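You operate a simulated robot arm through the tools that you are given. There is no shell and no other tool.

The job below is to be done with a simulated robot arm. You get a single attempt, and the scene is never put back.

## Task
Thin the paint in the blue pail, stir it and dip the wire's end.
Fine: water from the grey can beside the pail, up to the line; wooden stick, back in the orange tube after; wire with yellow grip; can and wire back in their places. Set down upright: grey can.

The check looks at the end state, three seconds after you hand in, the way a careful person would. Anything else that was tipped, shoved, dropped, spilled or broken makes it a failure.

## Robot
A 6-joint arm with a two-finger parallel gripper, fixed in place. Base frame: the origin is on the floor under the middle of its stand, x ahead of it, y to its left, z up; the work surface is at about z = 74. Readings come in cm, rad, newtons and seconds.
With the tool pointing down near the work surface it reaches from about 14 to 74 cm from the base axis. Its first joint turns from -2.897 to 2.897 rad. Payload 3.91 kg.
Tool frame: the origin (TCP) lies between the finger pads and is the grasp point; the fingertips stand 3 cm ahead of it; z points along the fingers, y is the line along which they close. Largest opening 11 cm; finger width 2, thickness 1; the body of the gripper, 4.8 by 11.2 cm, starts 5.5 cm behind the TCP.
Orientation is told as [roll, pitch, yaw] about the base's x, y, z axes, in that order, counted from this pose: with the fingers straight down and closing along the base's y, the tool's x points along the base's -x, its y along +y and its z along -z.

## Interface
- The arm moves only by the tool apply_moves. Its argument "targets" is text: rows parted by semicolons, each of 6 numbers parted by spaces: the shift along the tool's x, y, z in mm, then the turn, a rotation vector about the tool's x, y, z in rad. In form: x y z ax ay az; .... A call has 1 to 20 rows; each row shifts and turns the commanded pose from where the row before left it, along the tool's axes as they then stand. "claw" is the closure in counts, from 0 (fully open) to 255 (shut), set as the call begins (left out, the last holds). Rows are played at 5 a second. More than 5 cm and 0.15 rad between two rows, or a gripper value outside its range, and nothing of the call is played. Where a pose cannot be reached the arm comes as near as it can. A force on the tool above 40 N (or 10 N above the force at the start of the call, whichever is more), or a blocked arm, ends the call early, and 0.2 s more pass. Each finger travels about 4.5 cm/s and halts on what it meets, pressing with about 33 N; the grip force reading is that of the motor and also rises with nothing between the fingers. The clock runs only during rows and for 0.2 s after the last one: add rows that do not move to give the fingers time. It gives the time, the measured TCP pose, the force on the tool (base axes), the opening and the grip force at its end, in the units of the frame above (readings bear some noise), with the torque about the TCP (base axes, N m) and any sound that the robot's microphone picked up.
- Cameras (640 x 400 px; columns grow to the right, rows downward): "scene" is fixed at [39.96, -50.02, 151.17]; the picture's right is [1.00, 0.02, 0.00], its down [0.01, -0.41, -0.91] and it looks along [-0.02, 0.91, -0.41] (base axes); focal length 348 px, centre (320, 200). "wrist" rides on the gripper at [7.1, 2.2, -10.7] in the tool frame; the picture's right is [-0.29, 0.96, 0.00], its down [-0.76, -0.23, -0.61] and it looks along [-0.58, -0.18, 0.79] (tool axes); focal length 243 px, centre (320, 200). There is no depth. A picture from a camera that has moved, and an enlarged one, comes with that camera's place and axes in the base frame and with its lens.
- get_image(camera): a new picture of that camera. It takes no simulated time.
- move_column(by): slides the trunk up (or, below 0, down) by that many cm; the arm rides with it, the base frame stays. It gives what a move gives, with no picture.
- close_up(camera, box): a new picture of the part [left, top, right, bottom] of that camera's present view, enlarged. It takes no simulated time.
- finish_job(): hands the job in; it is judged then, once.

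Places have to be worked out from the pictures, the camera data and where the tool is seen. Open the gripper and draw the arm clear of the work before you hand the job in, unless the task says otherwise.

The tools are called after "Request:" by a JSON object that holds its "op" and its "data". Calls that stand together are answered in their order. apply_moves: Moves the arm, as the interface text tells. Its arguments: {"type":"object","properties":{"targets":{"type":"string"},"claw":{"type":"number"}},"required":["targets"]} The other tools are called the same way: move_column (by) moves the trunk up or down; get_image (camera) takes a picture; close_up (camera, box) takes an enlarged picture of a part of a camera's view; finish_job () hands the job in.

At the start:

```text
time_s: 0.0
tcp_pos: [9.99, 37.99, 111.94]
orientation: [0.0, -0.001, 0.001]
force: [-0.9, 0.1, -0.1]
torque: [0.02, -0.02, 0.0]
grip_width: 10.99
finger_force: 0.1
trunk travel left (down, up): [-52.5, 6.5]
```

scene: 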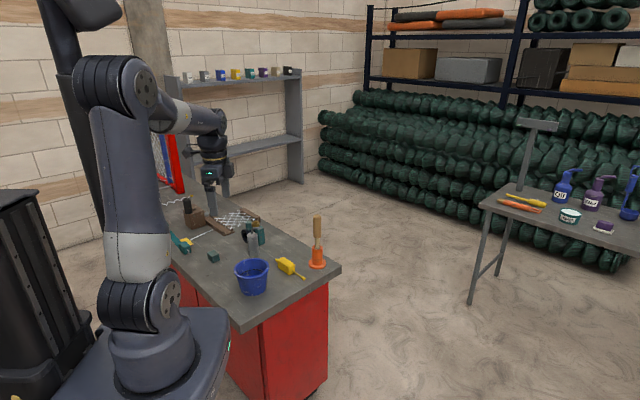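
wrist: 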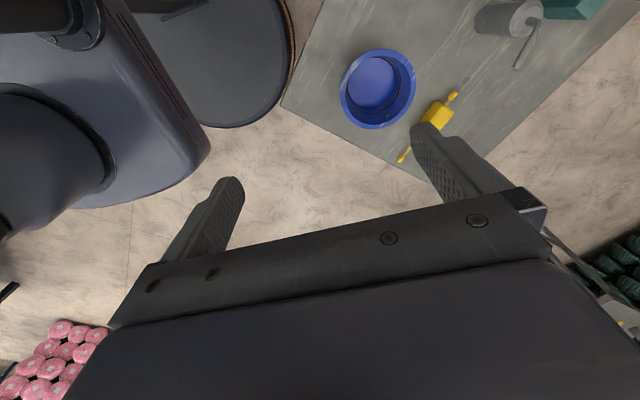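

The first pictures show a blue pail, a yellow-gripped item, an orange tube with a wooden stick, and some grey and green items. I'll enlarge the work surface to identify each of them.

Request:
{"op": "close_up", "data": {"camera": "scene", "box": [160, 180, 350, 300]}}

Request:
{"op": "close_up", "data": {"camera": "scene", "box": [220, 210, 340, 300]}}

Request:
{"op": "close_up", "data": {"camera": "wrist", "box": [280, 0, 640, 225]}}

```text
3.33 times, centred on (255, 240) of scene
camera zoom: at [39.96, -50.02, 151.17], right [1.0, 0.02, 0.0], down [0.01, -0.41, -0.91], along [-0.02, 0.91, -0.41], focal length 1160 px, centre (537, 67)
```

zoom: 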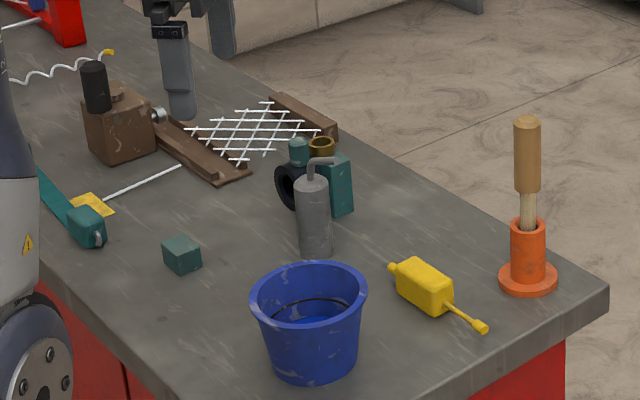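

```text
4.44 times, centred on (280, 255) of scene
camera zoom: at [39.96, -50.02, 151.17], right [1.0, 0.02, 0.0], down [0.01, -0.41, -0.91], along [-0.02, 0.91, -0.41], focal length 1546 px, centre (498, -44)
```

zoom: 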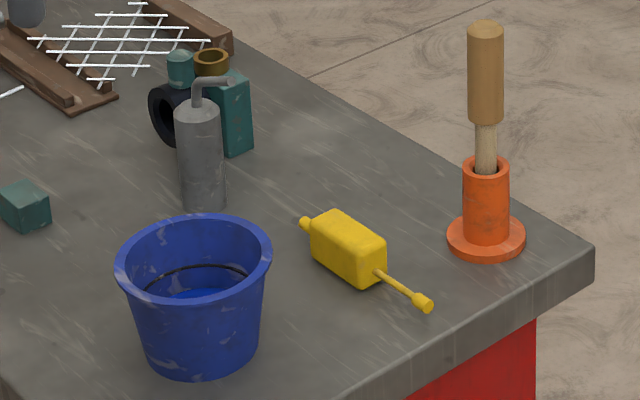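

```text
1.78 times, centred on (460, 112) of wrist
camera zoom: at [2.79, 40.26, 122.6], right [0.29, 0.96, 0.0], down [0.76, -0.23, 0.61], along [0.58, -0.18, -0.79], focal length 431 px, centre (71, 356)
```

zoom: 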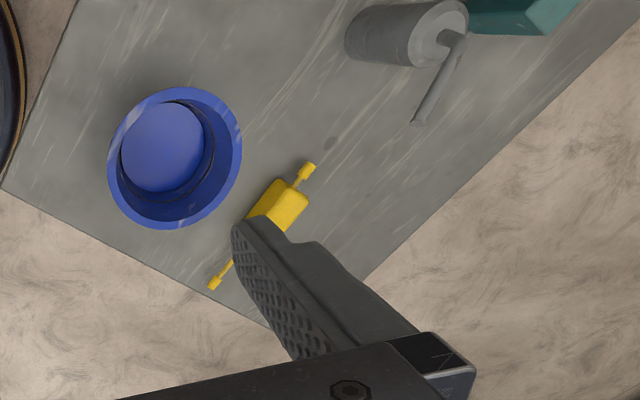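

I've identified the pail, the grey can with a bent spout, and the stick in its orange tube. The wires on the left are still unclear, so I'll look at those and the stick more closely.

Request:
{"op": "close_up", "data": {"camera": "scene", "box": [160, 190, 240, 270]}}

Request:
{"op": "close_up", "data": {"camera": "scene", "box": [235, 210, 275, 260]}}

Request:
{"op": "close_up", "data": {"camera": "scene", "box": [130, 120, 200, 220]}}

Request:
{"op": "close_up", "data": {"camera": "scene", "box": [230, 250, 280, 300]}}

Request:
{"op": "close_up", "data": {"camera": "scene", "box": [295, 210, 345, 275]}}

```text
5.00 times, centred on (200, 230) of scene
camera zoom: at [39.96, -50.02, 151.17], right [1.0, 0.02, 0.0], down [0.01, -0.41, -0.91], along [-0.02, 0.91, -0.41], focal length 1740 px, centre (920, 50)
```

zoom: 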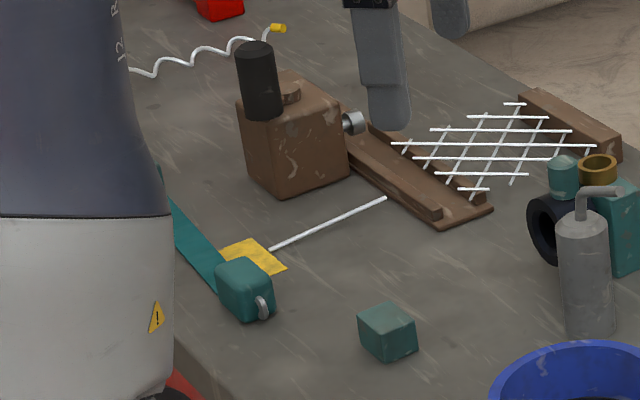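

```text
8.00 times, centred on (255, 235) of scene
camera zoom: at [39.96, -50.02, 151.17], right [1.0, 0.02, 0.0], down [0.01, -0.41, -0.91], along [-0.02, 0.91, -0.41], focal length 2784 px, centre (840, -80)
```

zoom: 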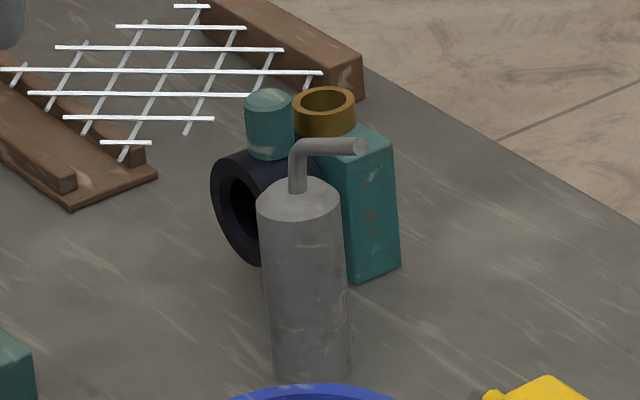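

```text
4.00 times, centred on (165, 170) of scene
camera zoom: at [39.96, -50.02, 151.17], right [1.0, 0.02, 0.0], down [0.01, -0.41, -0.91], along [-0.02, 0.91, -0.41], focal length 1392 px, centre (940, 320)
```

zoom: 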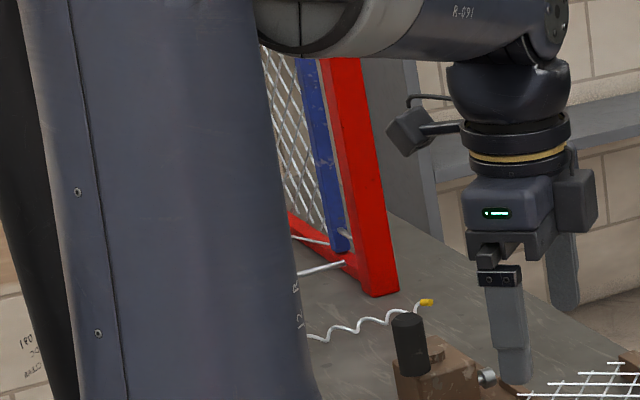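

```text
8.00 times, centred on (255, 275) of scene
camera zoom: at [39.96, -50.02, 151.17], right [1.0, 0.02, 0.0], down [0.01, -0.41, -0.91], along [-0.02, 0.91, -0.41], focal length 2784 px, centre (840, -400)
```

zoom: 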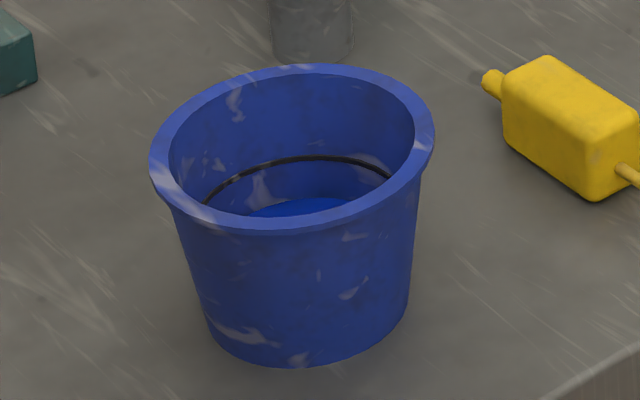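

```text
6.15 times, centred on (320, 242) of scene
camera zoom: at [39.96, -50.02, 151.17], right [1.0, 0.02, 0.0], down [0.01, -0.41, -0.91], along [-0.02, 0.91, -0.41], focal length 2141 px, centre (320, -62)
```

zoom: 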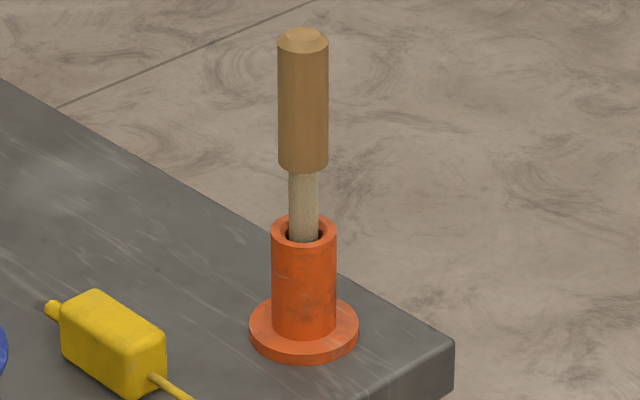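

Several wires sit to the left, partly hidden from the scene camera by the arm. I'll yaw the tool so the wrist camera looks toward +y over the far part of the table.

Request:
{"op": "apply_moves", "data": {"targets": "0 0 0 0 0 -0.15; 0 0 0 0 0 -0.15; 0 0 0 0 0 -0.15; 0 0 0 0 0 -0.15; 0 0 0 0 0 -0.15; 0 0 0 0 0 -0.15; 0 0 0 0 0 -0.15; 0 0 0 0 0 -0.15; 0 0 0 0 0 -0.15; 0 0 0 0 0 -0.15"}}

Request:
{"op": "get_image", "data": {"camera": "wrist"}}

Request:
{"op": "get_image", "data": {"camera": "scene"}}

```text
time_s: 2.2
tcp_pos: [9.83, 38.14, 111.91]
orientation: [-0.001, 0.0, 1.503]
force: [-0.4, -0.3, -0.8]
torque: [-0.01, 0.03, -0.01]
grip_width: 10.99
finger_force: 0.1
trunk travel left (down, up): [-52.5, 6.5]
```

```text
taken
camera wrist: at [7.26, 31.19, 122.59], right [-0.94, 0.35, 0.0], down [0.28, 0.74, 0.61], along [0.22, 0.57, -0.79], focal length 243 px, centre (320, 200)
```

wrist: 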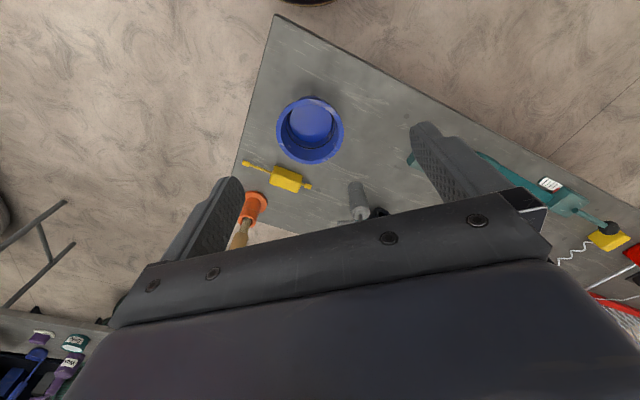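

```text
taken
```

scene: 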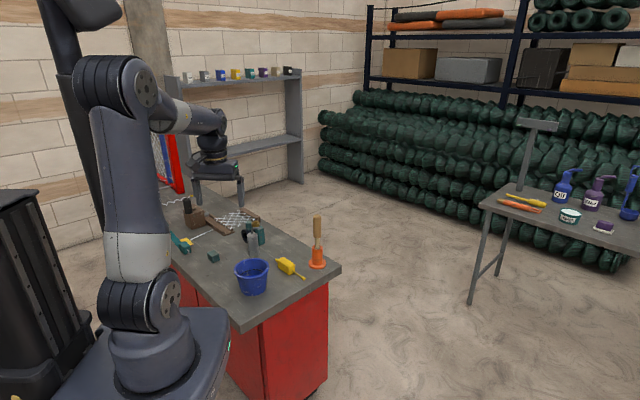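

The wrist camera sees part of the far-left table, including a long teal tool, a yellow block and a wavy wire. I'll shift the arm left and forward to see that region from above.

Request:
{"op": "apply_moves", "data": {"targets": "-20 45 0 0 0 0; -20 45 0 0 0 0; -20 45 0 0 0 0; -20 45 0 0 0 0; -20 45 0 0 0 0"}}

Request:
{"op": "get_image", "data": {"camera": "wrist"}}

Request:
{"op": "get_image", "data": {"camera": "scene"}}

```text
time_s: 3.6
tcp_pos: [-8.6, 50.45, 114.31]
orientation: [0.015, -0.04, 1.438]
force: [1.4, -0.3, 0.8]
torque: [-0.01, 0.01, 0.03]
grip_width: 11.0
finger_force: 0.1
trunk travel left (down, up): [-52.5, 6.5]
stopped in row 5: the arm was blocked; the commanded pose is now the measured one
```

```text
taken
camera wrist: at [-11.59, 43.32, 124.6], right [-0.91, 0.41, 0.03], down [0.34, 0.7, 0.63], along [0.24, 0.59, -0.77], focal length 243 px, centre (320, 200)
```

wrist: 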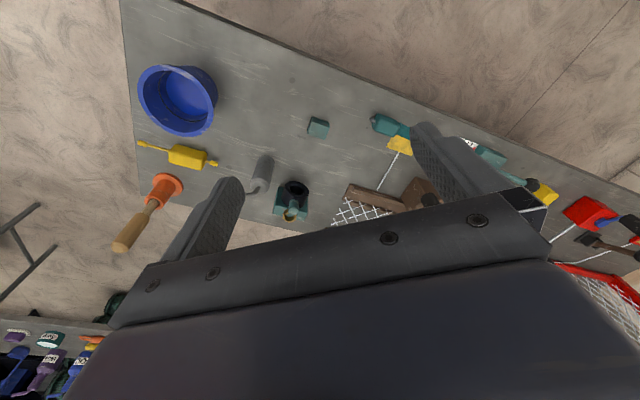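

```text
taken
```

scene: 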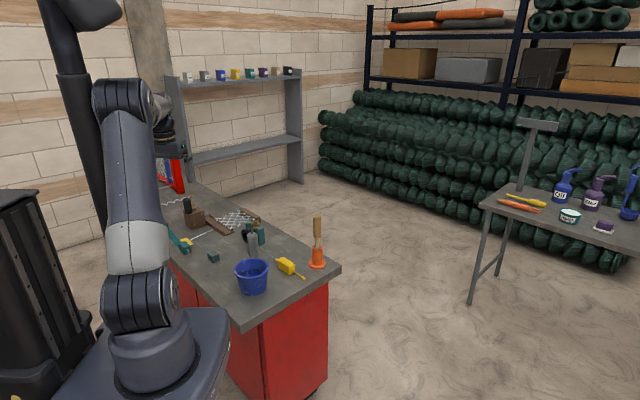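

The arm stopped in row 5, probably at a joint or singularity limit since the forces stayed low. Before moving again I'll enlarge the present wrist view.

Request:
{"op": "close_up", "data": {"camera": "wrist", "box": [330, 80, 640, 280]}}

Request:
{"op": "close_up", "data": {"camera": "wrist", "box": [100, 30, 350, 260]}}

Request:
{"op": "close_up", "data": {"camera": "scene", "box": [140, 130, 250, 270]}}

```text
2.00 times, centred on (485, 180) of wrist
camera zoom: at [-11.59, 43.32, 124.6], right [-0.91, 0.41, 0.03], down [0.34, 0.7, 0.63], along [0.24, 0.59, -0.77], focal length 485 px, centre (-10, 240)
```

zoom: 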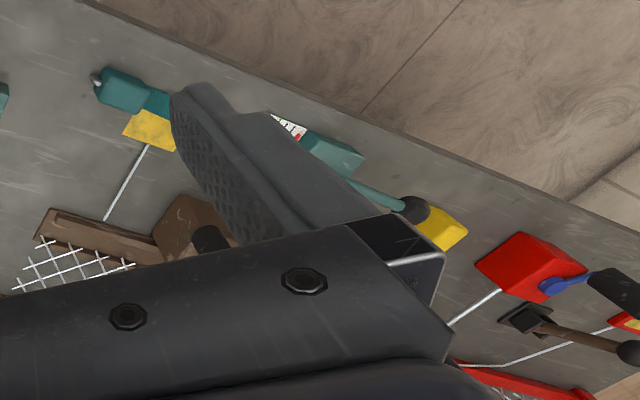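

```text
1.74 times, centred on (225, 145) of wrist
camera zoom: at [-11.59, 43.32, 124.6], right [-0.91, 0.41, 0.03], down [0.34, 0.7, 0.63], along [0.24, 0.59, -0.77], focal length 422 px, centre (485, 296)
```

zoom: 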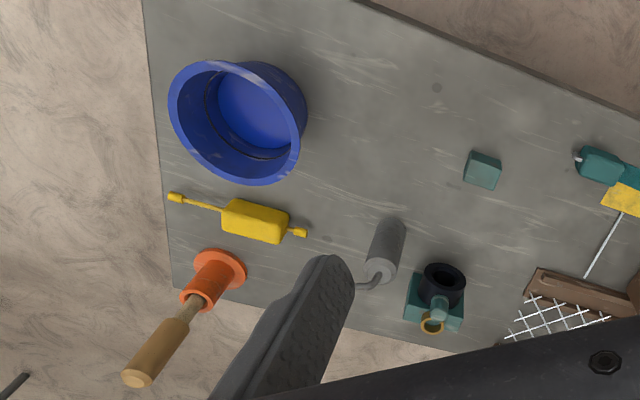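

```text
2.86 times, centred on (195, 200) of scene
camera zoom: at [39.96, -50.02, 151.17], right [1.0, 0.02, 0.0], down [0.01, -0.41, -0.91], along [-0.02, 0.91, -0.41], focal length 994 px, centre (677, 200)
```

zoom: 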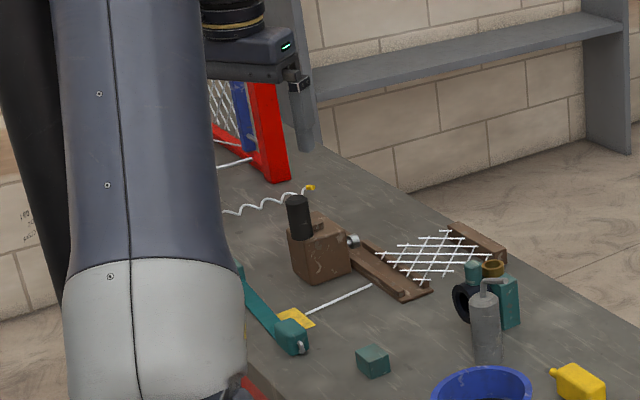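

The table holds a yellow grip with a straight wire, a wavy wire near another yellow block, and a red one. I'll back off a little, yaw left and tilt the tool outward for a clear oblique view.

Request:
{"op": "apply_moves", "data": {"targets": "40 0 0 0 0 0; 40 0 0 0 0 0; 0 0 0 0 0 -0.14; 0 0 0 0 0 -0.14; 0 0 0 0 0 -0.14; 0 0 0 0 0 -0.14; 0 0 0 0 -0.14 0; 0 0 0 0 -0.14 0; 0 0 0 0 -0.14 0; 0 0 0 0 -0.14 0"}}

Request:
{"op": "get_image", "data": {"camera": "wrist"}}

Request:
{"op": "get_image", "data": {"camera": "scene"}}

```text
time_s: 5.8
tcp_pos: [-9.82, 42.44, 113.91]
orientation: [-0.008, -0.607, 2.008]
force: [-0.7, 0.4, 0.0]
torque: [0.0, -0.01, 0.04]
grip_width: 10.99
finger_force: 0.1
trunk travel left (down, up): [-52.5, 6.5]
```

```text
taken
camera wrist: at [-6.87, 30.77, 118.56], right [-0.97, -0.19, 0.16], down [0.09, 0.35, 0.93], along [-0.23, 0.92, -0.32], focal length 243 px, centre (320, 200)
```

wrist: 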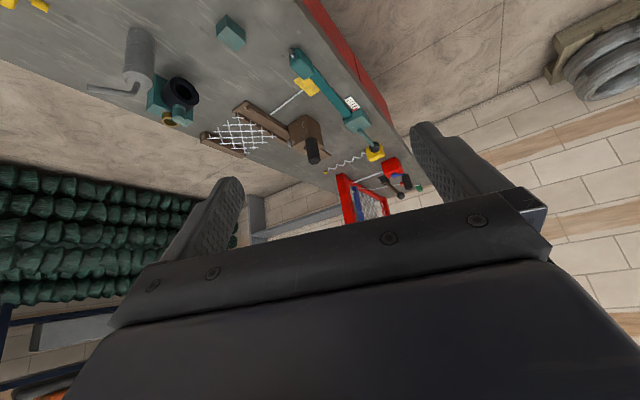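

```text
taken
```

scene: 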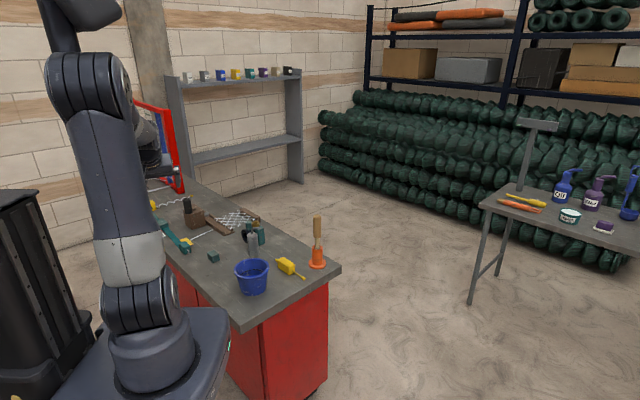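

The tilted view now shows the whole far table, so I'll enlarge it.

Request:
{"op": "close_up", "data": {"camera": "wrist", "box": [220, 20, 440, 230]}}

Request:
{"op": "close_up", "data": {"camera": "wrist", "box": [280, 120, 430, 220]}}

Request:
{"op": "close_up", "data": {"camera": "wrist", "box": [60, 0, 260, 140]}}

Request:
{"op": "close_up", "data": {"camera": "scene", "box": [140, 90, 230, 260]}}

```text
1.90 times, centred on (330, 125) of wrist
camera zoom: at [-6.87, 30.77, 118.56], right [-0.97, -0.19, 0.16], down [0.09, 0.35, 0.93], along [-0.23, 0.92, -0.32], focal length 462 px, centre (301, 343)
```

zoom: 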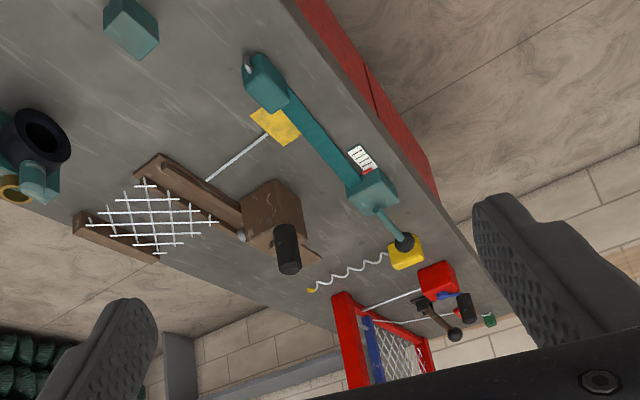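

```text
4.00 times, centred on (355, 170) of wrist
camera zoom: at [-6.87, 30.77, 118.56], right [-0.97, -0.19, 0.16], down [0.09, 0.35, 0.93], along [-0.23, 0.92, -0.32], focal length 970 px, centre (180, 320)
```

zoom: 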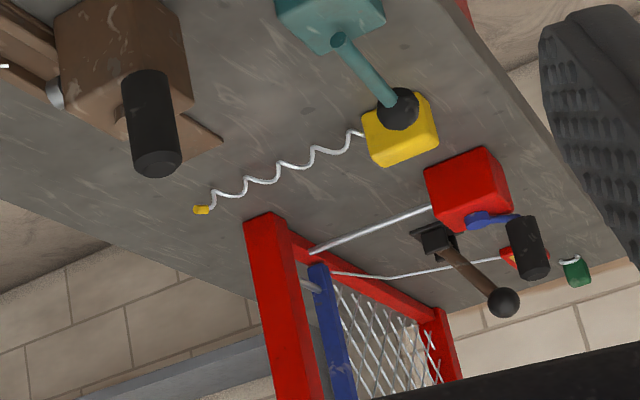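

```text
2.86 times, centred on (160, 70) of wrist
camera zoom: at [-6.87, 30.77, 118.56], right [-0.97, -0.19, 0.16], down [0.09, 0.35, 0.93], along [-0.23, 0.92, -0.32], focal length 693 px, centre (777, 571)
```

zoom: 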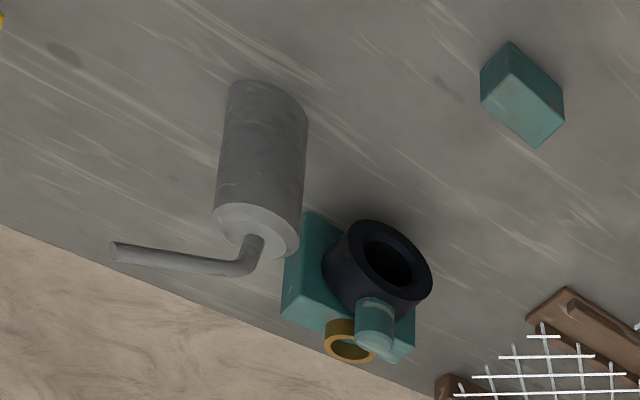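

```text
2.35 times, centred on (185, 175) of scene
camera zoom: at [39.96, -50.02, 151.17], right [1.0, 0.02, 0.0], down [0.01, -0.41, -0.91], along [-0.02, 0.91, -0.41], focal length 819 px, centre (638, 259)
```

zoom: 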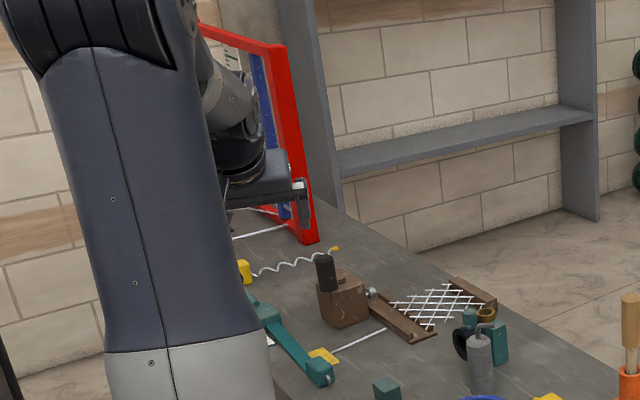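

The yellow grip with the straight wire is at about (-19.5, 75.5) and within reach with some tilt. The wavy wire is about 115 cm out. I'll bring the camera closer to the straight wire to judge the shape of its grip.

Request:
{"op": "apply_moves", "data": {"targets": "-11 -5 38 0 0 0; -11 -5 38 0 0 0; -11 -5 38 0 0 0; -11 -5 38 0 0 0; -11 -5 38 0 0 0; -11 -5 38 0 0 0"}}

Request:
{"op": "get_image", "data": {"camera": "wrist"}}

Request:
{"op": "close_up", "data": {"camera": "wrist", "box": [200, 0, 400, 160]}}

Request:
{"op": "get_image", "data": {"camera": "scene"}}

```text
time_s: 7.2
tcp_pos: [-15.12, 60.76, 98.62]
orientation: [-0.008, -0.603, 2.012]
force: [-0.1, -0.4, -0.2]
torque: [-0.05, -0.04, -0.01]
grip_width: 10.99
finger_force: 0.1
trunk travel left (down, up): [-52.5, 6.5]
```

```text
taken
camera wrist: at [-12.15, 49.12, 103.31], right [-0.97, -0.19, 0.16], down [0.08, 0.35, 0.93], along [-0.23, 0.92, -0.32], focal length 243 px, centre (320, 200)
```

wrist: 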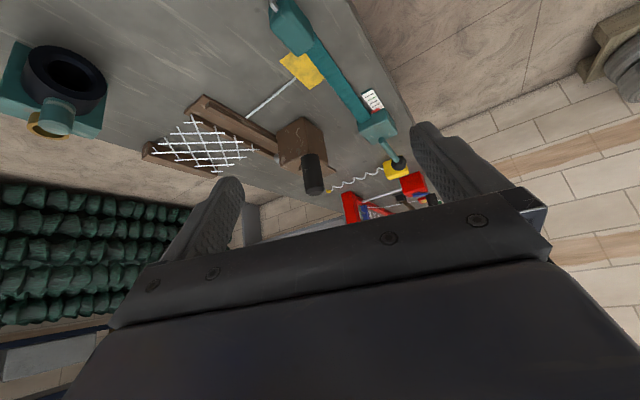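

```text
2.50 times, centred on (300, 80) of wrist
camera zoom: at [-12.15, 49.12, 103.31], right [-0.97, -0.19, 0.16], down [0.08, 0.35, 0.93], along [-0.23, 0.92, -0.32], focal length 606 px, centre (370, 500)
```

zoom: 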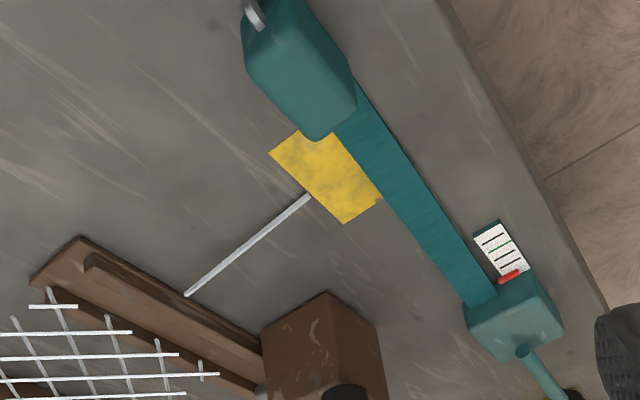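

```text
taken
```

scene: 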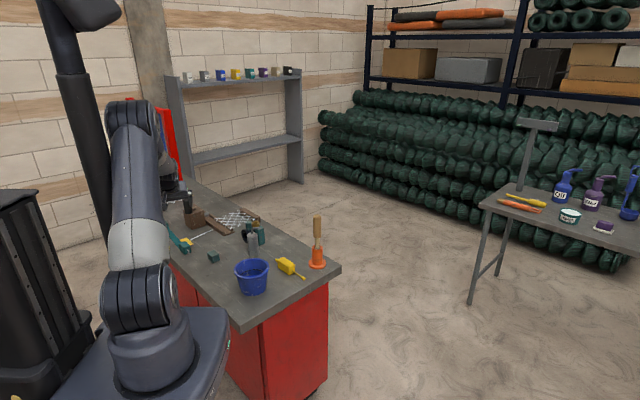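

The yellow piece is flat and seems to lie partly beneath or beside the teal bar. I'll enlarge it further, together with the wavy wire.

Request:
{"op": "close_up", "data": {"camera": "wrist", "box": [260, 30, 340, 110]}}

Request:
{"op": "close_up", "data": {"camera": "wrist", "box": [320, 130, 450, 220]}}

Request:
{"op": "close_up", "data": {"camera": "scene", "box": [165, 225, 225, 260]}}

Request:
{"op": "close_up", "data": {"camera": "scene", "box": [495, 160, 640, 240]}}

```text
5.00 times, centred on (300, 70) of wrist
camera zoom: at [-12.15, 49.12, 103.31], right [-0.97, -0.19, 0.16], down [0.08, 0.35, 0.93], along [-0.23, 0.92, -0.32], focal length 1213 px, centre (420, 850)
```

zoom: 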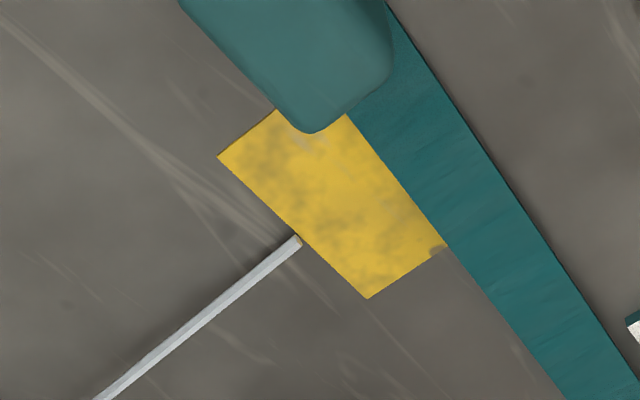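

```text
4.44 times, centred on (385, 175) of wrist
camera zoom: at [-12.15, 49.12, 103.31], right [-0.97, -0.19, 0.16], down [0.08, 0.35, 0.93], along [-0.23, 0.92, -0.32], focal length 1078 px, centre (31, 311)
```

zoom: 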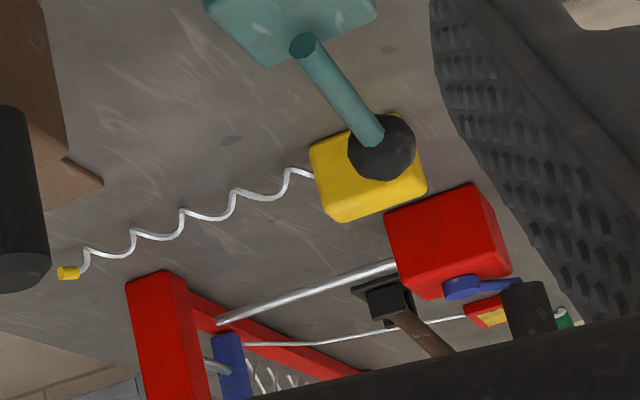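

```text
10.67 times, centred on (195, 242) of scene
camera zoom: at [39.96, -50.02, 151.17], right [1.0, 0.02, 0.0], down [0.01, -0.41, -0.91], along [-0.02, 0.91, -0.41], focal length 3712 px, centre (1653, -253)
```

zoom: 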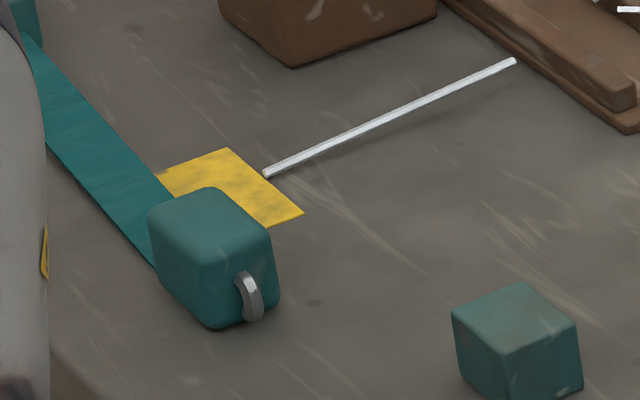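

```text
4.41 times, centred on (568, 200) of scene
camera zoom: at [39.96, -50.02, 151.17], right [1.0, 0.02, 0.0], down [0.01, -0.41, -0.91], along [-0.02, 0.91, -0.41], focal length 1536 px, centre (-772, 200)
```

zoom: 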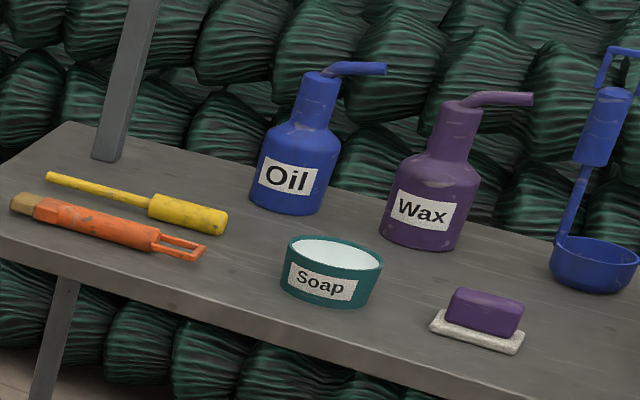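

The straight rod only touches a flat yellow sheet and isn't attached to it. The wavy wire does have a yellow block, but it's about 110 cm away. Another wire may be out of view, so I'll check the rest of the scene picture.

Request:
{"op": "close_up", "data": {"camera": "scene", "box": [0, 180, 130, 400]}}

Request:
{"op": "close_up", "data": {"camera": "scene", "box": [160, 60, 310, 200]}}

Request:
{"op": "close_up", "data": {"camera": "scene", "box": [270, 245, 350, 300]}}

Request:
{"op": "close_up", "data": {"camera": "wrist", "box": [0, 0, 260, 200]}}

```text
1.82 times, centred on (65, 290) of scene
camera zoom: at [39.96, -50.02, 151.17], right [1.0, 0.02, 0.0], down [0.01, -0.41, -0.91], along [-0.02, 0.91, -0.41], focal length 633 px, centre (784, 36)
```

zoom: 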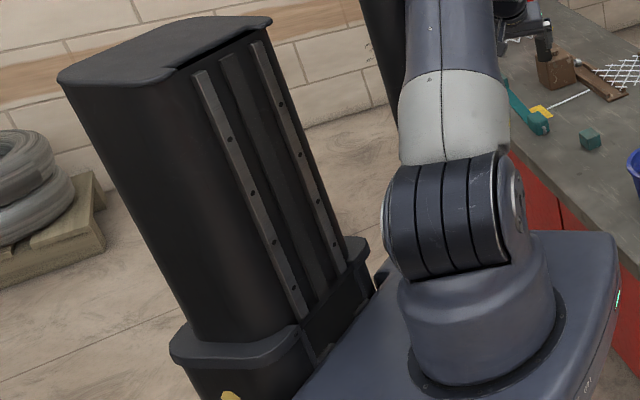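

```text
2.86 times, centred on (235, 130) of scene
camera zoom: at [39.96, -50.02, 151.17], right [1.0, 0.02, 0.0], down [0.01, -0.41, -0.91], along [-0.02, 0.91, -0.41], focal length 994 px, centre (563, 400)
```

zoom: 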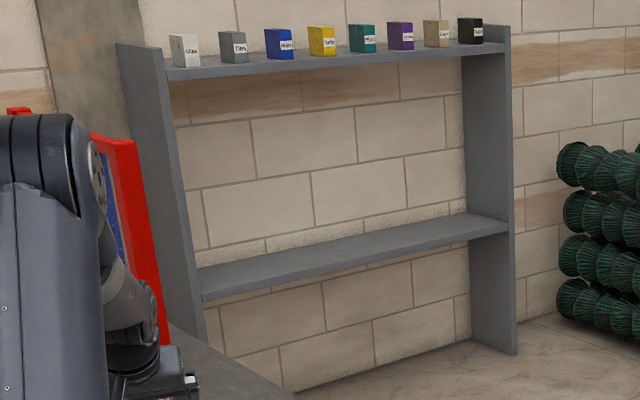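

```text
7.27 times, centred on (310, 272) of scene
camera zoom: at [39.96, -50.02, 151.17], right [1.0, 0.02, 0.0], down [0.01, -0.41, -0.91], along [-0.02, 0.91, -0.41], focal length 2531 px, centre (393, -327)
```

zoom: 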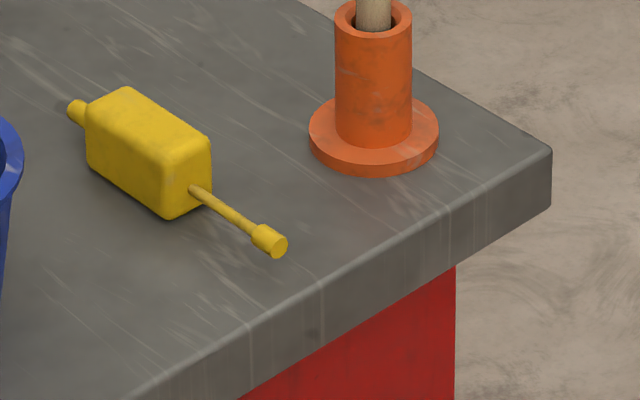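

```text
2.00 times, centred on (130, 100) of wrist
camera zoom: at [-12.15, 49.12, 103.31], right [-0.97, -0.19, 0.16], down [0.08, 0.35, 0.93], along [-0.23, 0.92, -0.32], focal length 485 px, centre (700, 400)
```

zoom: 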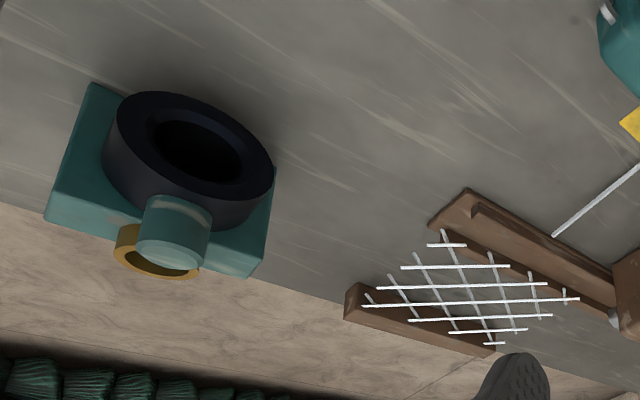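

The yellow block right beside the pail, with a thin rod through it, is part of the reachable cluster of can, tube and pail. I'll retreat, untilt and bring the wrist camera over it for a close look.

Request:
{"op": "apply_moves", "data": {"targets": "11 5 -38 0 0 0; 11 5 -38 0 0 0; 11 5 -38 0 0 0; 11 5 -38 0 0 0; 0 0 0 0 0.15 0; 0 0 0 0 0.15 0; 0 0 0 0 0.15 0; 0 0 0 0 0.155 0; 0 0 0 0 0 0.14; 0 0 0 0 0 0.14; 0 0 0 0 0 0.14; 0 0 0 0 0 0.14; 0 0 0 0 0 0.14; 0 0 0 0 0 0.14"}}

```text
refused: row 8 steps farther than a row can; nothing moved
```

That row exceeded 0.15 rad and nothing moved. I'll resend with smaller turns.

Request:
{"op": "apply_moves", "data": {"targets": "11 5 -38 0 0 0; 11 5 -38 0 0 0; 11 5 -38 0 0 0; 11 5 -38 0 0 0; 0 0 0 0 0.15 0; 0 0 0 0 0.15 0; 0 0 0 0 0.15 0; 0 0 0 0 0.15 0; 0 0 0 0 0 0.14; 0 0 0 0 0 0.14; 0 0 0 0 0 0.14; 0 0 0 0 0 0.14; 0 0 0 0 0 0.14; 0 0 0 0 0 0.14"}}

```text
time_s: 8.9
tcp_pos: [-8.25, 49.43, 112.32]
orientation: [-0.014, -0.146, 1.939]
force: [-1.5, 0.1, 0.9]
torque: [0.03, -0.01, -0.03]
grip_width: 11.02
finger_force: 0.0
trunk travel left (down, up): [-52.5, 6.5]
stopped in row 8: the force on the tool passed its limit at 59 N (the readings are from after the stop); the commanded pose is now the measured one
```

The arm was blocked near (-8, 50, 112) a second time, and something may be overhead there. I'll look before moving again.

Request:
{"op": "get_image", "data": {"camera": "scene"}}

Request:
{"op": "get_image", "data": {"camera": "wrist"}}

Request:
{"op": "close_up", "data": {"camera": "scene", "box": [20, 0, 240, 200]}}

```text
taken
```

scene: 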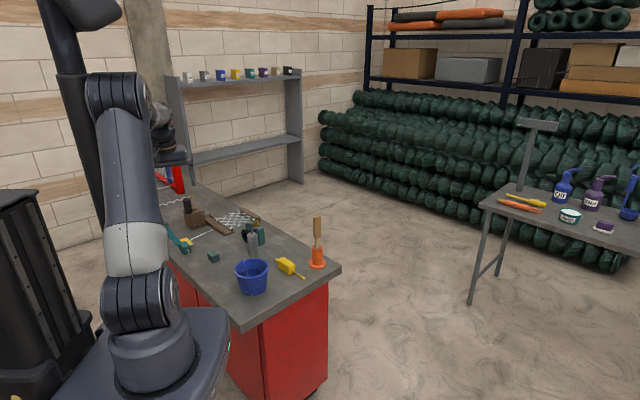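

```text
taken
camera wrist: at [-7.38, 40.72, 121.74], right [-1.0, -0.07, 0.03], down [-0.03, 0.7, 0.71], along [-0.07, 0.71, -0.7], focal length 243 px, centre (320, 200)
```

wrist: 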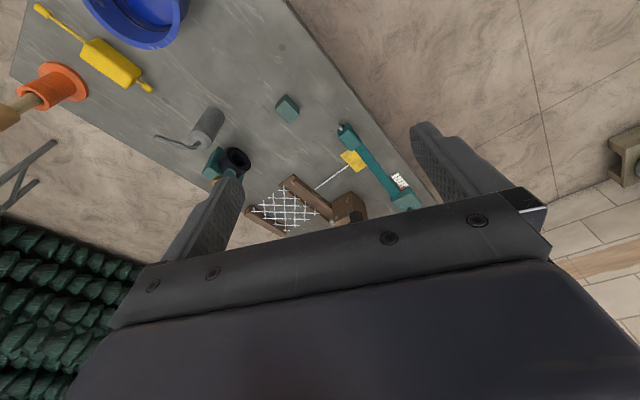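

```text
2.00 times, centred on (130, 100) of scene
camera zoom: at [39.96, -50.02, 151.17], right [1.0, 0.02, 0.0], down [0.01, -0.41, -0.91], along [-0.02, 0.91, -0.41], focal length 696 px, centre (700, 400)
```

zoom: 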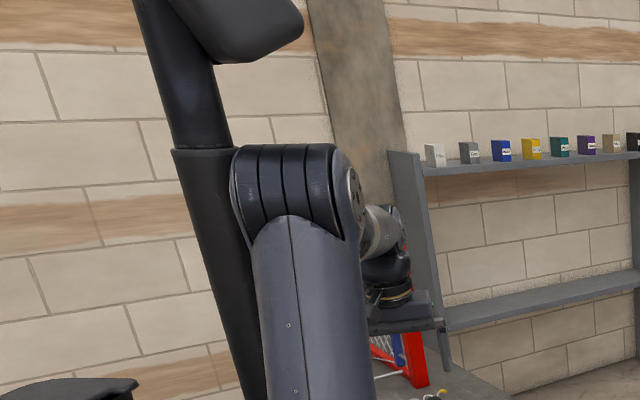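

The dark post behind the elbow is the likely obstruction, so I'll keep the arm to the right of it. I'll back away, level the tool and go over the yellow object for a close look.

Request:
{"op": "apply_moves", "data": {"targets": "39 -28 -6 0 0 0; 39 -28 -6 0 0 0; 39 -28 -6 0 0 0; 0 0 0 0 0.146 0; 0 0 0 0.014 0 0.128; 0 0 0 0 0 0.128; 0 0 0 0 0 0.128; 0 0 0 0 0 0.128; 0 0 0 0 0 0.128; 0 0 0 0 0 0.128; -25 -18 30 0 0 0; -25 -18 30 0 0 0; -25 -18 30 0 0 0; -25 -18 30 0 0 0; -25 -18 30 0 0 0; -25 -18 30 0 0 0"}}

Request:
{"op": "get_image", "data": {"camera": "wrist"}}

Request:
{"op": "get_image", "data": {"camera": "scene"}}

```text
time_s: 12.3
tcp_pos: [20.19, 51.19, 94.85]
orientation: [-0.022, -0.016, 1.169]
force: [0.4, 0.1, -0.4]
torque: [0.03, 0.0, 0.02]
grip_width: 10.98
finger_force: 0.0
trunk travel left (down, up): [-52.5, 6.5]
```

```text
taken
camera wrist: at [15.09, 45.47, 105.38], right [-0.77, 0.64, -0.02], down [0.49, 0.61, 0.62], along [0.41, 0.47, -0.78], focal length 243 px, centre (320, 200)
```

wrist: 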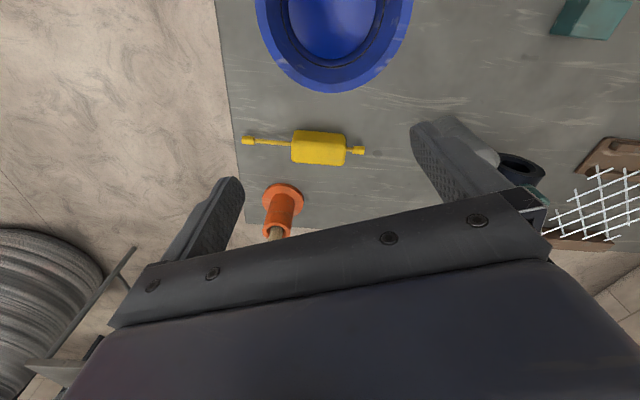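

```text
taken
```

scene: 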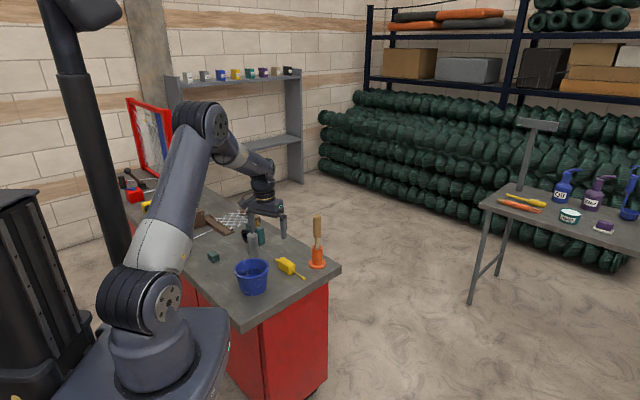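

The arm has moved cleanly and the left side of the table is now open to the scene camera. I'll enlarge the yellow object and that left area.

Request:
{"op": "close_up", "data": {"camera": "wrist", "box": [220, 100, 400, 200]}}

Request:
{"op": "close_up", "data": {"camera": "scene", "box": [100, 90, 200, 220]}}

Request:
{"op": "close_up", "data": {"camera": "wrist", "box": [240, 0, 430, 100]}}

Request:
{"op": "close_up", "data": {"camera": "scene", "box": [100, 180, 260, 280]}}

```text
3.56 times, centred on (310, 150) of wrist
camera zoom: at [15.09, 45.47, 105.38], right [-0.77, 0.64, -0.02], down [0.49, 0.61, 0.62], along [0.41, 0.47, -0.78], focal length 863 px, centre (356, 378)
```

zoom: 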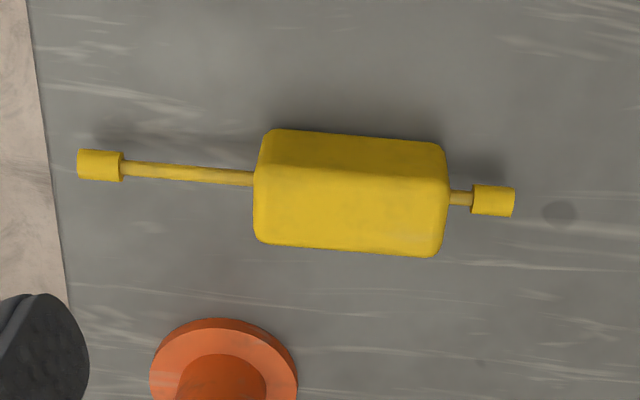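

```text
3.08 times, centred on (150, 155) of scene
camera zoom: at [39.96, -50.02, 151.17], right [1.0, 0.02, 0.0], down [0.01, -0.41, -0.91], along [-0.02, 0.91, -0.41], focal length 1071 px, centre (843, 338)
```

zoom: 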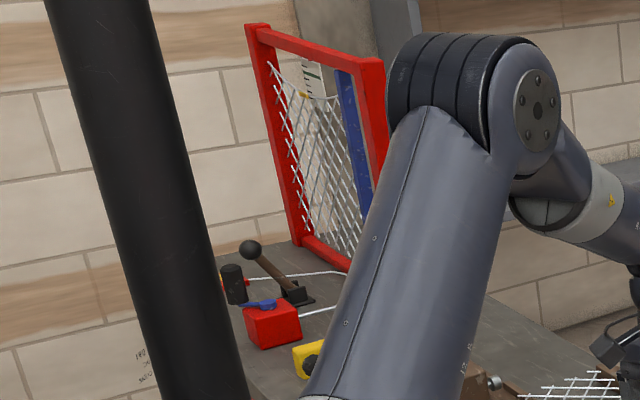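

```text
3.37 times, centred on (335, 50) of wrist
camera zoom: at [15.09, 45.47, 105.38], right [-0.77, 0.64, -0.02], down [0.49, 0.61, 0.62], along [0.41, 0.47, -0.78], focal length 817 px, centre (270, 705)
```

zoom: 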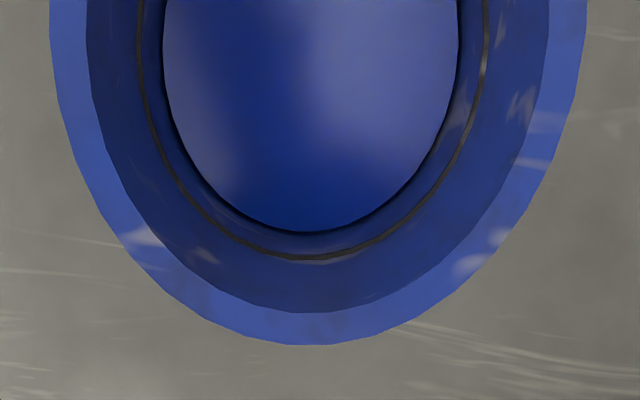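

```text
4.00 times, centred on (180, 230) of scene
camera zoom: at [39.96, -50.02, 151.17], right [1.0, 0.02, 0.0], down [0.01, -0.41, -0.91], along [-0.02, 0.91, -0.41], focal length 1392 px, centre (880, 80)
```

zoom: 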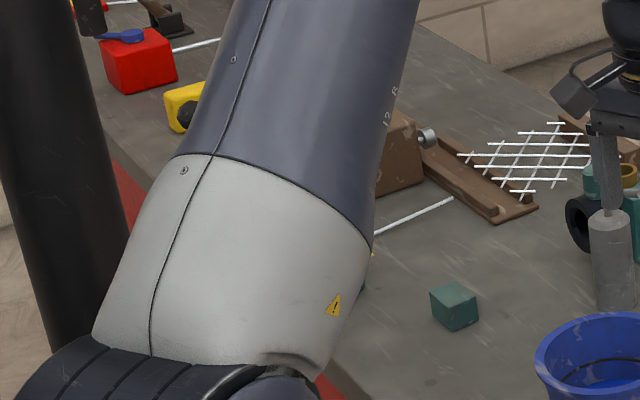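

The yellow object is a 7 cm block grip on a thin rod about 16 cm long, with small end caps, centred near (25, 56). It's the only such item within reach, so I take it as the wire with the yellow grip. Next I'll look closely at the grey can.

Request:
{"op": "apply_moves", "data": {"targets": "0 0 0 0 0 -0.11; 0 0 0 0 0 -0.11; 0 0 0 0 0 -0.11; 6 40 0 0 0 0; 6 40 0 0 0 0; 6 40 0 0 0 0"}}

Request:
{"op": "get_image", "data": {"camera": "wrist"}}

Request:
{"op": "close_up", "data": {"camera": "wrist", "box": [230, 60, 430, 210]}}

Request:
{"op": "close_up", "data": {"camera": "wrist", "box": [220, 0, 420, 125]}}

```text
time_s: 13.8
tcp_pos: [7.96, 50.18, 94.57]
orientation: [-0.027, -0.008, 1.5]
force: [-0.2, -0.4, 0.4]
torque: [0.0, 0.05, 0.03]
grip_width: 11.01
finger_force: 0.0
trunk travel left (down, up): [-52.5, 6.5]
```

```text
taken
camera wrist: at [4.98, 43.27, 105.11], right [-0.93, 0.36, -0.02], down [0.27, 0.74, 0.62], along [0.24, 0.57, -0.79], focal length 243 px, centre (320, 200)
```

wrist: 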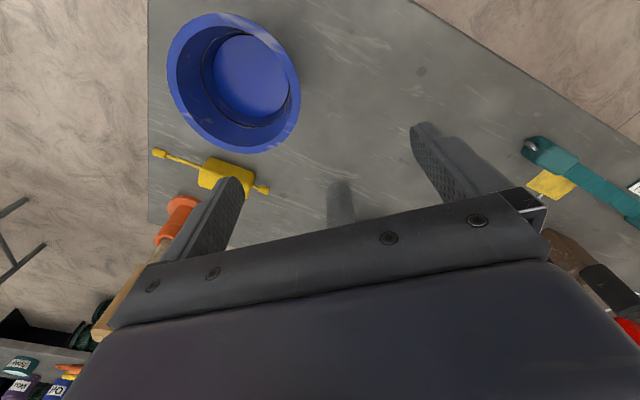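

```text
2.67 times, centred on (330, 135) of wrist
camera zoom: at [4.98, 43.27, 105.11], right [-0.93, 0.36, -0.02], down [0.27, 0.74, 0.62], along [0.24, 0.57, -0.79], focal length 647 px, centre (293, 373)
```

zoom: 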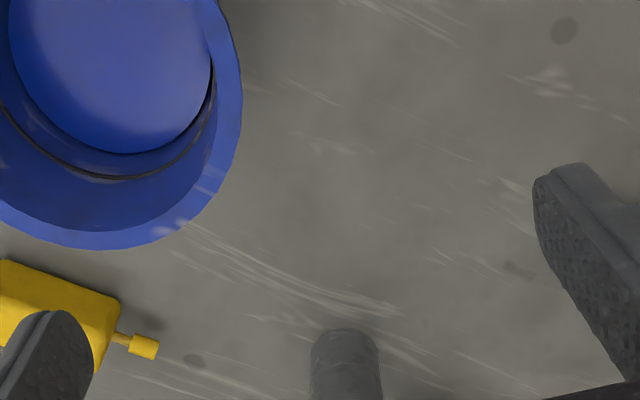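

```text
3.20 times, centred on (320, 62) of wrist
camera zoom: at [4.98, 43.27, 105.11], right [-0.93, 0.36, -0.02], down [0.27, 0.74, 0.62], along [0.24, 0.57, -0.79], focal length 776 px, centre (320, 640)
```

zoom: 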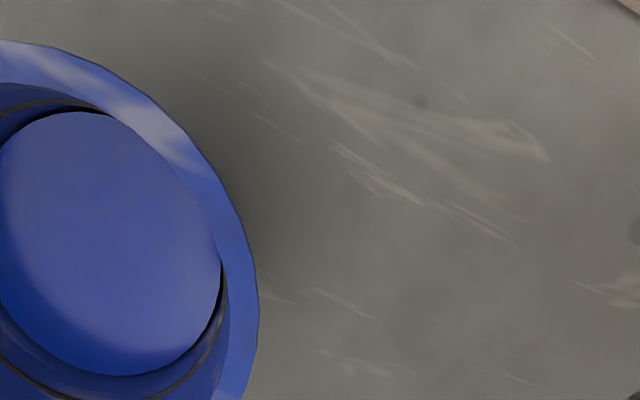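

The can base is centred near (11, 66). I need the spout direction and height more exactly, so I'll raise the tool slightly and move the camera over the can.

Request:
{"op": "apply_moves", "data": {"targets": "-20 -5 -15 0 0 0; -40 -5 -15 0 0 0; -40 -5 -15 0 0 0; -40 -5 -10 0 0 0"}}

Request:
{"op": "get_image", "data": {"camera": "wrist"}}

Request:
{"op": "close_up", "data": {"camera": "wrist", "box": [220, 60, 420, 200]}}

Request:
{"op": "close_up", "data": {"camera": "scene", "box": [225, 190, 285, 260]}}

```text
time_s: 14.8
tcp_pos: [10.86, 63.89, 100.26]
orientation: [-0.027, -0.006, 1.499]
force: [0.3, -1.1, 0.4]
torque: [0.0, 0.04, 0.0]
grip_width: 11.01
finger_force: 0.1
trunk travel left (down, up): [-52.5, 6.5]
```

```text
taken
camera wrist: at [7.79, 57.09, 110.81], right [-0.93, 0.36, -0.02], down [0.27, 0.74, 0.62], along [0.24, 0.57, -0.79], focal length 243 px, centre (320, 200)
```

wrist: 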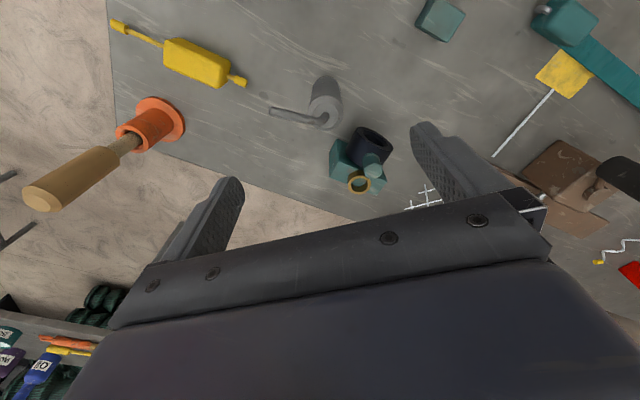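

```text
2.86 times, centred on (320, 130) of wrist
camera zoom: at [7.79, 57.09, 110.81], right [-0.93, 0.36, -0.02], down [0.27, 0.74, 0.62], along [0.24, 0.57, -0.79], focal length 693 px, centre (320, 400)
```

zoom: 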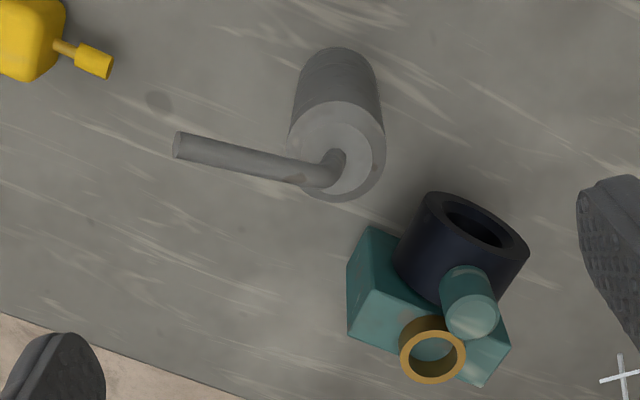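

```text
5.71 times, centred on (255, 225) of scene
camera zoom: at [39.96, -50.02, 151.17], right [1.0, 0.02, 0.0], down [0.01, -0.41, -0.91], along [-0.02, 0.91, -0.41], focal length 1988 px, centre (691, 57)
```

zoom: 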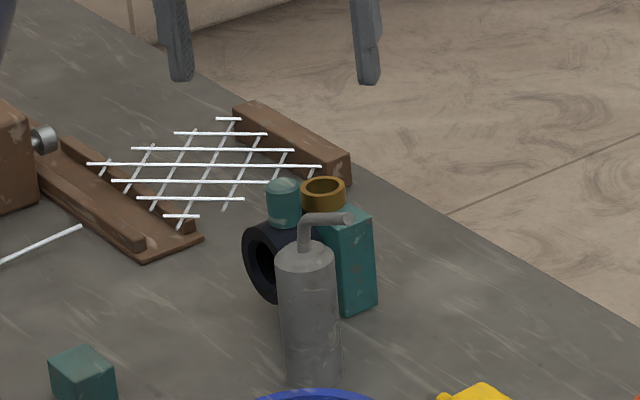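

The can axis is near (11.0, 65.6), with the spout pointing at azimuth -39° and its tip at about (15.1, 62.2, 88.3). I'll grasp it from the -x side with the tool tilted 35°, clear of the spout. First I'll yaw to about 0.1.

Request:
{"op": "apply_moves", "data": {"targets": "0 0 0 0 0 0.139; 0 0 0 0 0 0.139; 0 0 0 0 0 0.139; 0 0 0 0 0 0.139; 0 0 0 0 0 0.139; 0 0 0 0 0 0.139; 0 0 0 0 0 0.139; 0 0 0 0 0 0.139; 0 0 0 0 0 0.139; 0 0 0 -0.027 0 0.139", "claw": 85}}

```text
time_s: 16.9
tcp_pos: [10.91, 64.04, 100.19]
orientation: [0.03, -0.024, 0.108]
force: [0.3, -0.8, -0.4]
torque: [-0.01, 0.02, 0.0]
grip_width: 7.36
finger_force: 0.1
trunk travel left (down, up): [-52.5, 6.5]
```

Gripper opening is 7.36 cm and yaw is 0.108. Now I'll tilt the tool 35° so the hand sits on the -x side, then move to a pre-grasp point 12 cm back along the approach line.

Request:
{"op": "apply_moves", "data": {"targets": "0 0 0 0.03 -0.146 0; 0 0 0 0 -0.147 0; 0 0 0 0 -0.147 0; 0 0 0 0 -0.147 0; 40 5 18 0 0 0; 40 5 18 0 0 0; 40 6 19 0 0 0"}}

Request:
{"op": "get_image", "data": {"camera": "wrist"}}

Request:
{"op": "close_up", "data": {"camera": "scene", "box": [150, 100, 350, 300]}}

```text
time_s: 18.6
tcp_pos: [3.92, 65.01, 88.83]
orientation: [0.001, -0.612, 0.105]
force: [0.2, 0.0, 0.0]
torque: [-0.01, 0.03, 0.01]
grip_width: 7.33
finger_force: 0.0
trunk travel left (down, up): [-52.5, 6.5]
```

```text
taken
camera wrist: at [-8.31, 65.96, 93.44], right [0.13, 0.98, 0.17], down [0.3, -0.2, 0.93], along [0.95, -0.08, -0.32], focal length 243 px, centre (320, 200)
```

wrist: 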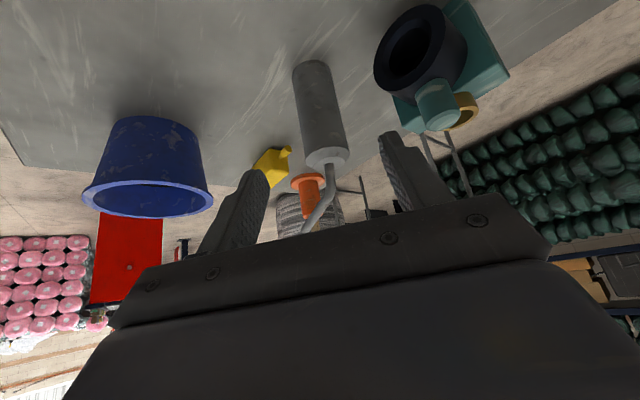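

```text
2.00 times, centred on (250, 200) of scene
camera zoom: at [39.96, -50.02, 151.17], right [1.0, 0.02, 0.0], down [0.01, -0.41, -0.91], along [-0.02, 0.91, -0.41], focal length 696 px, centre (460, 200)
```

zoom: 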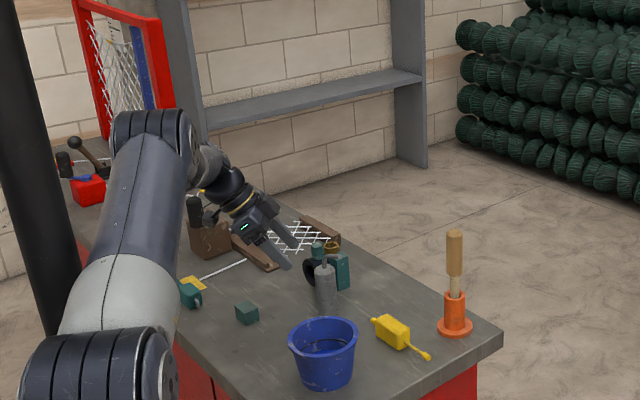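

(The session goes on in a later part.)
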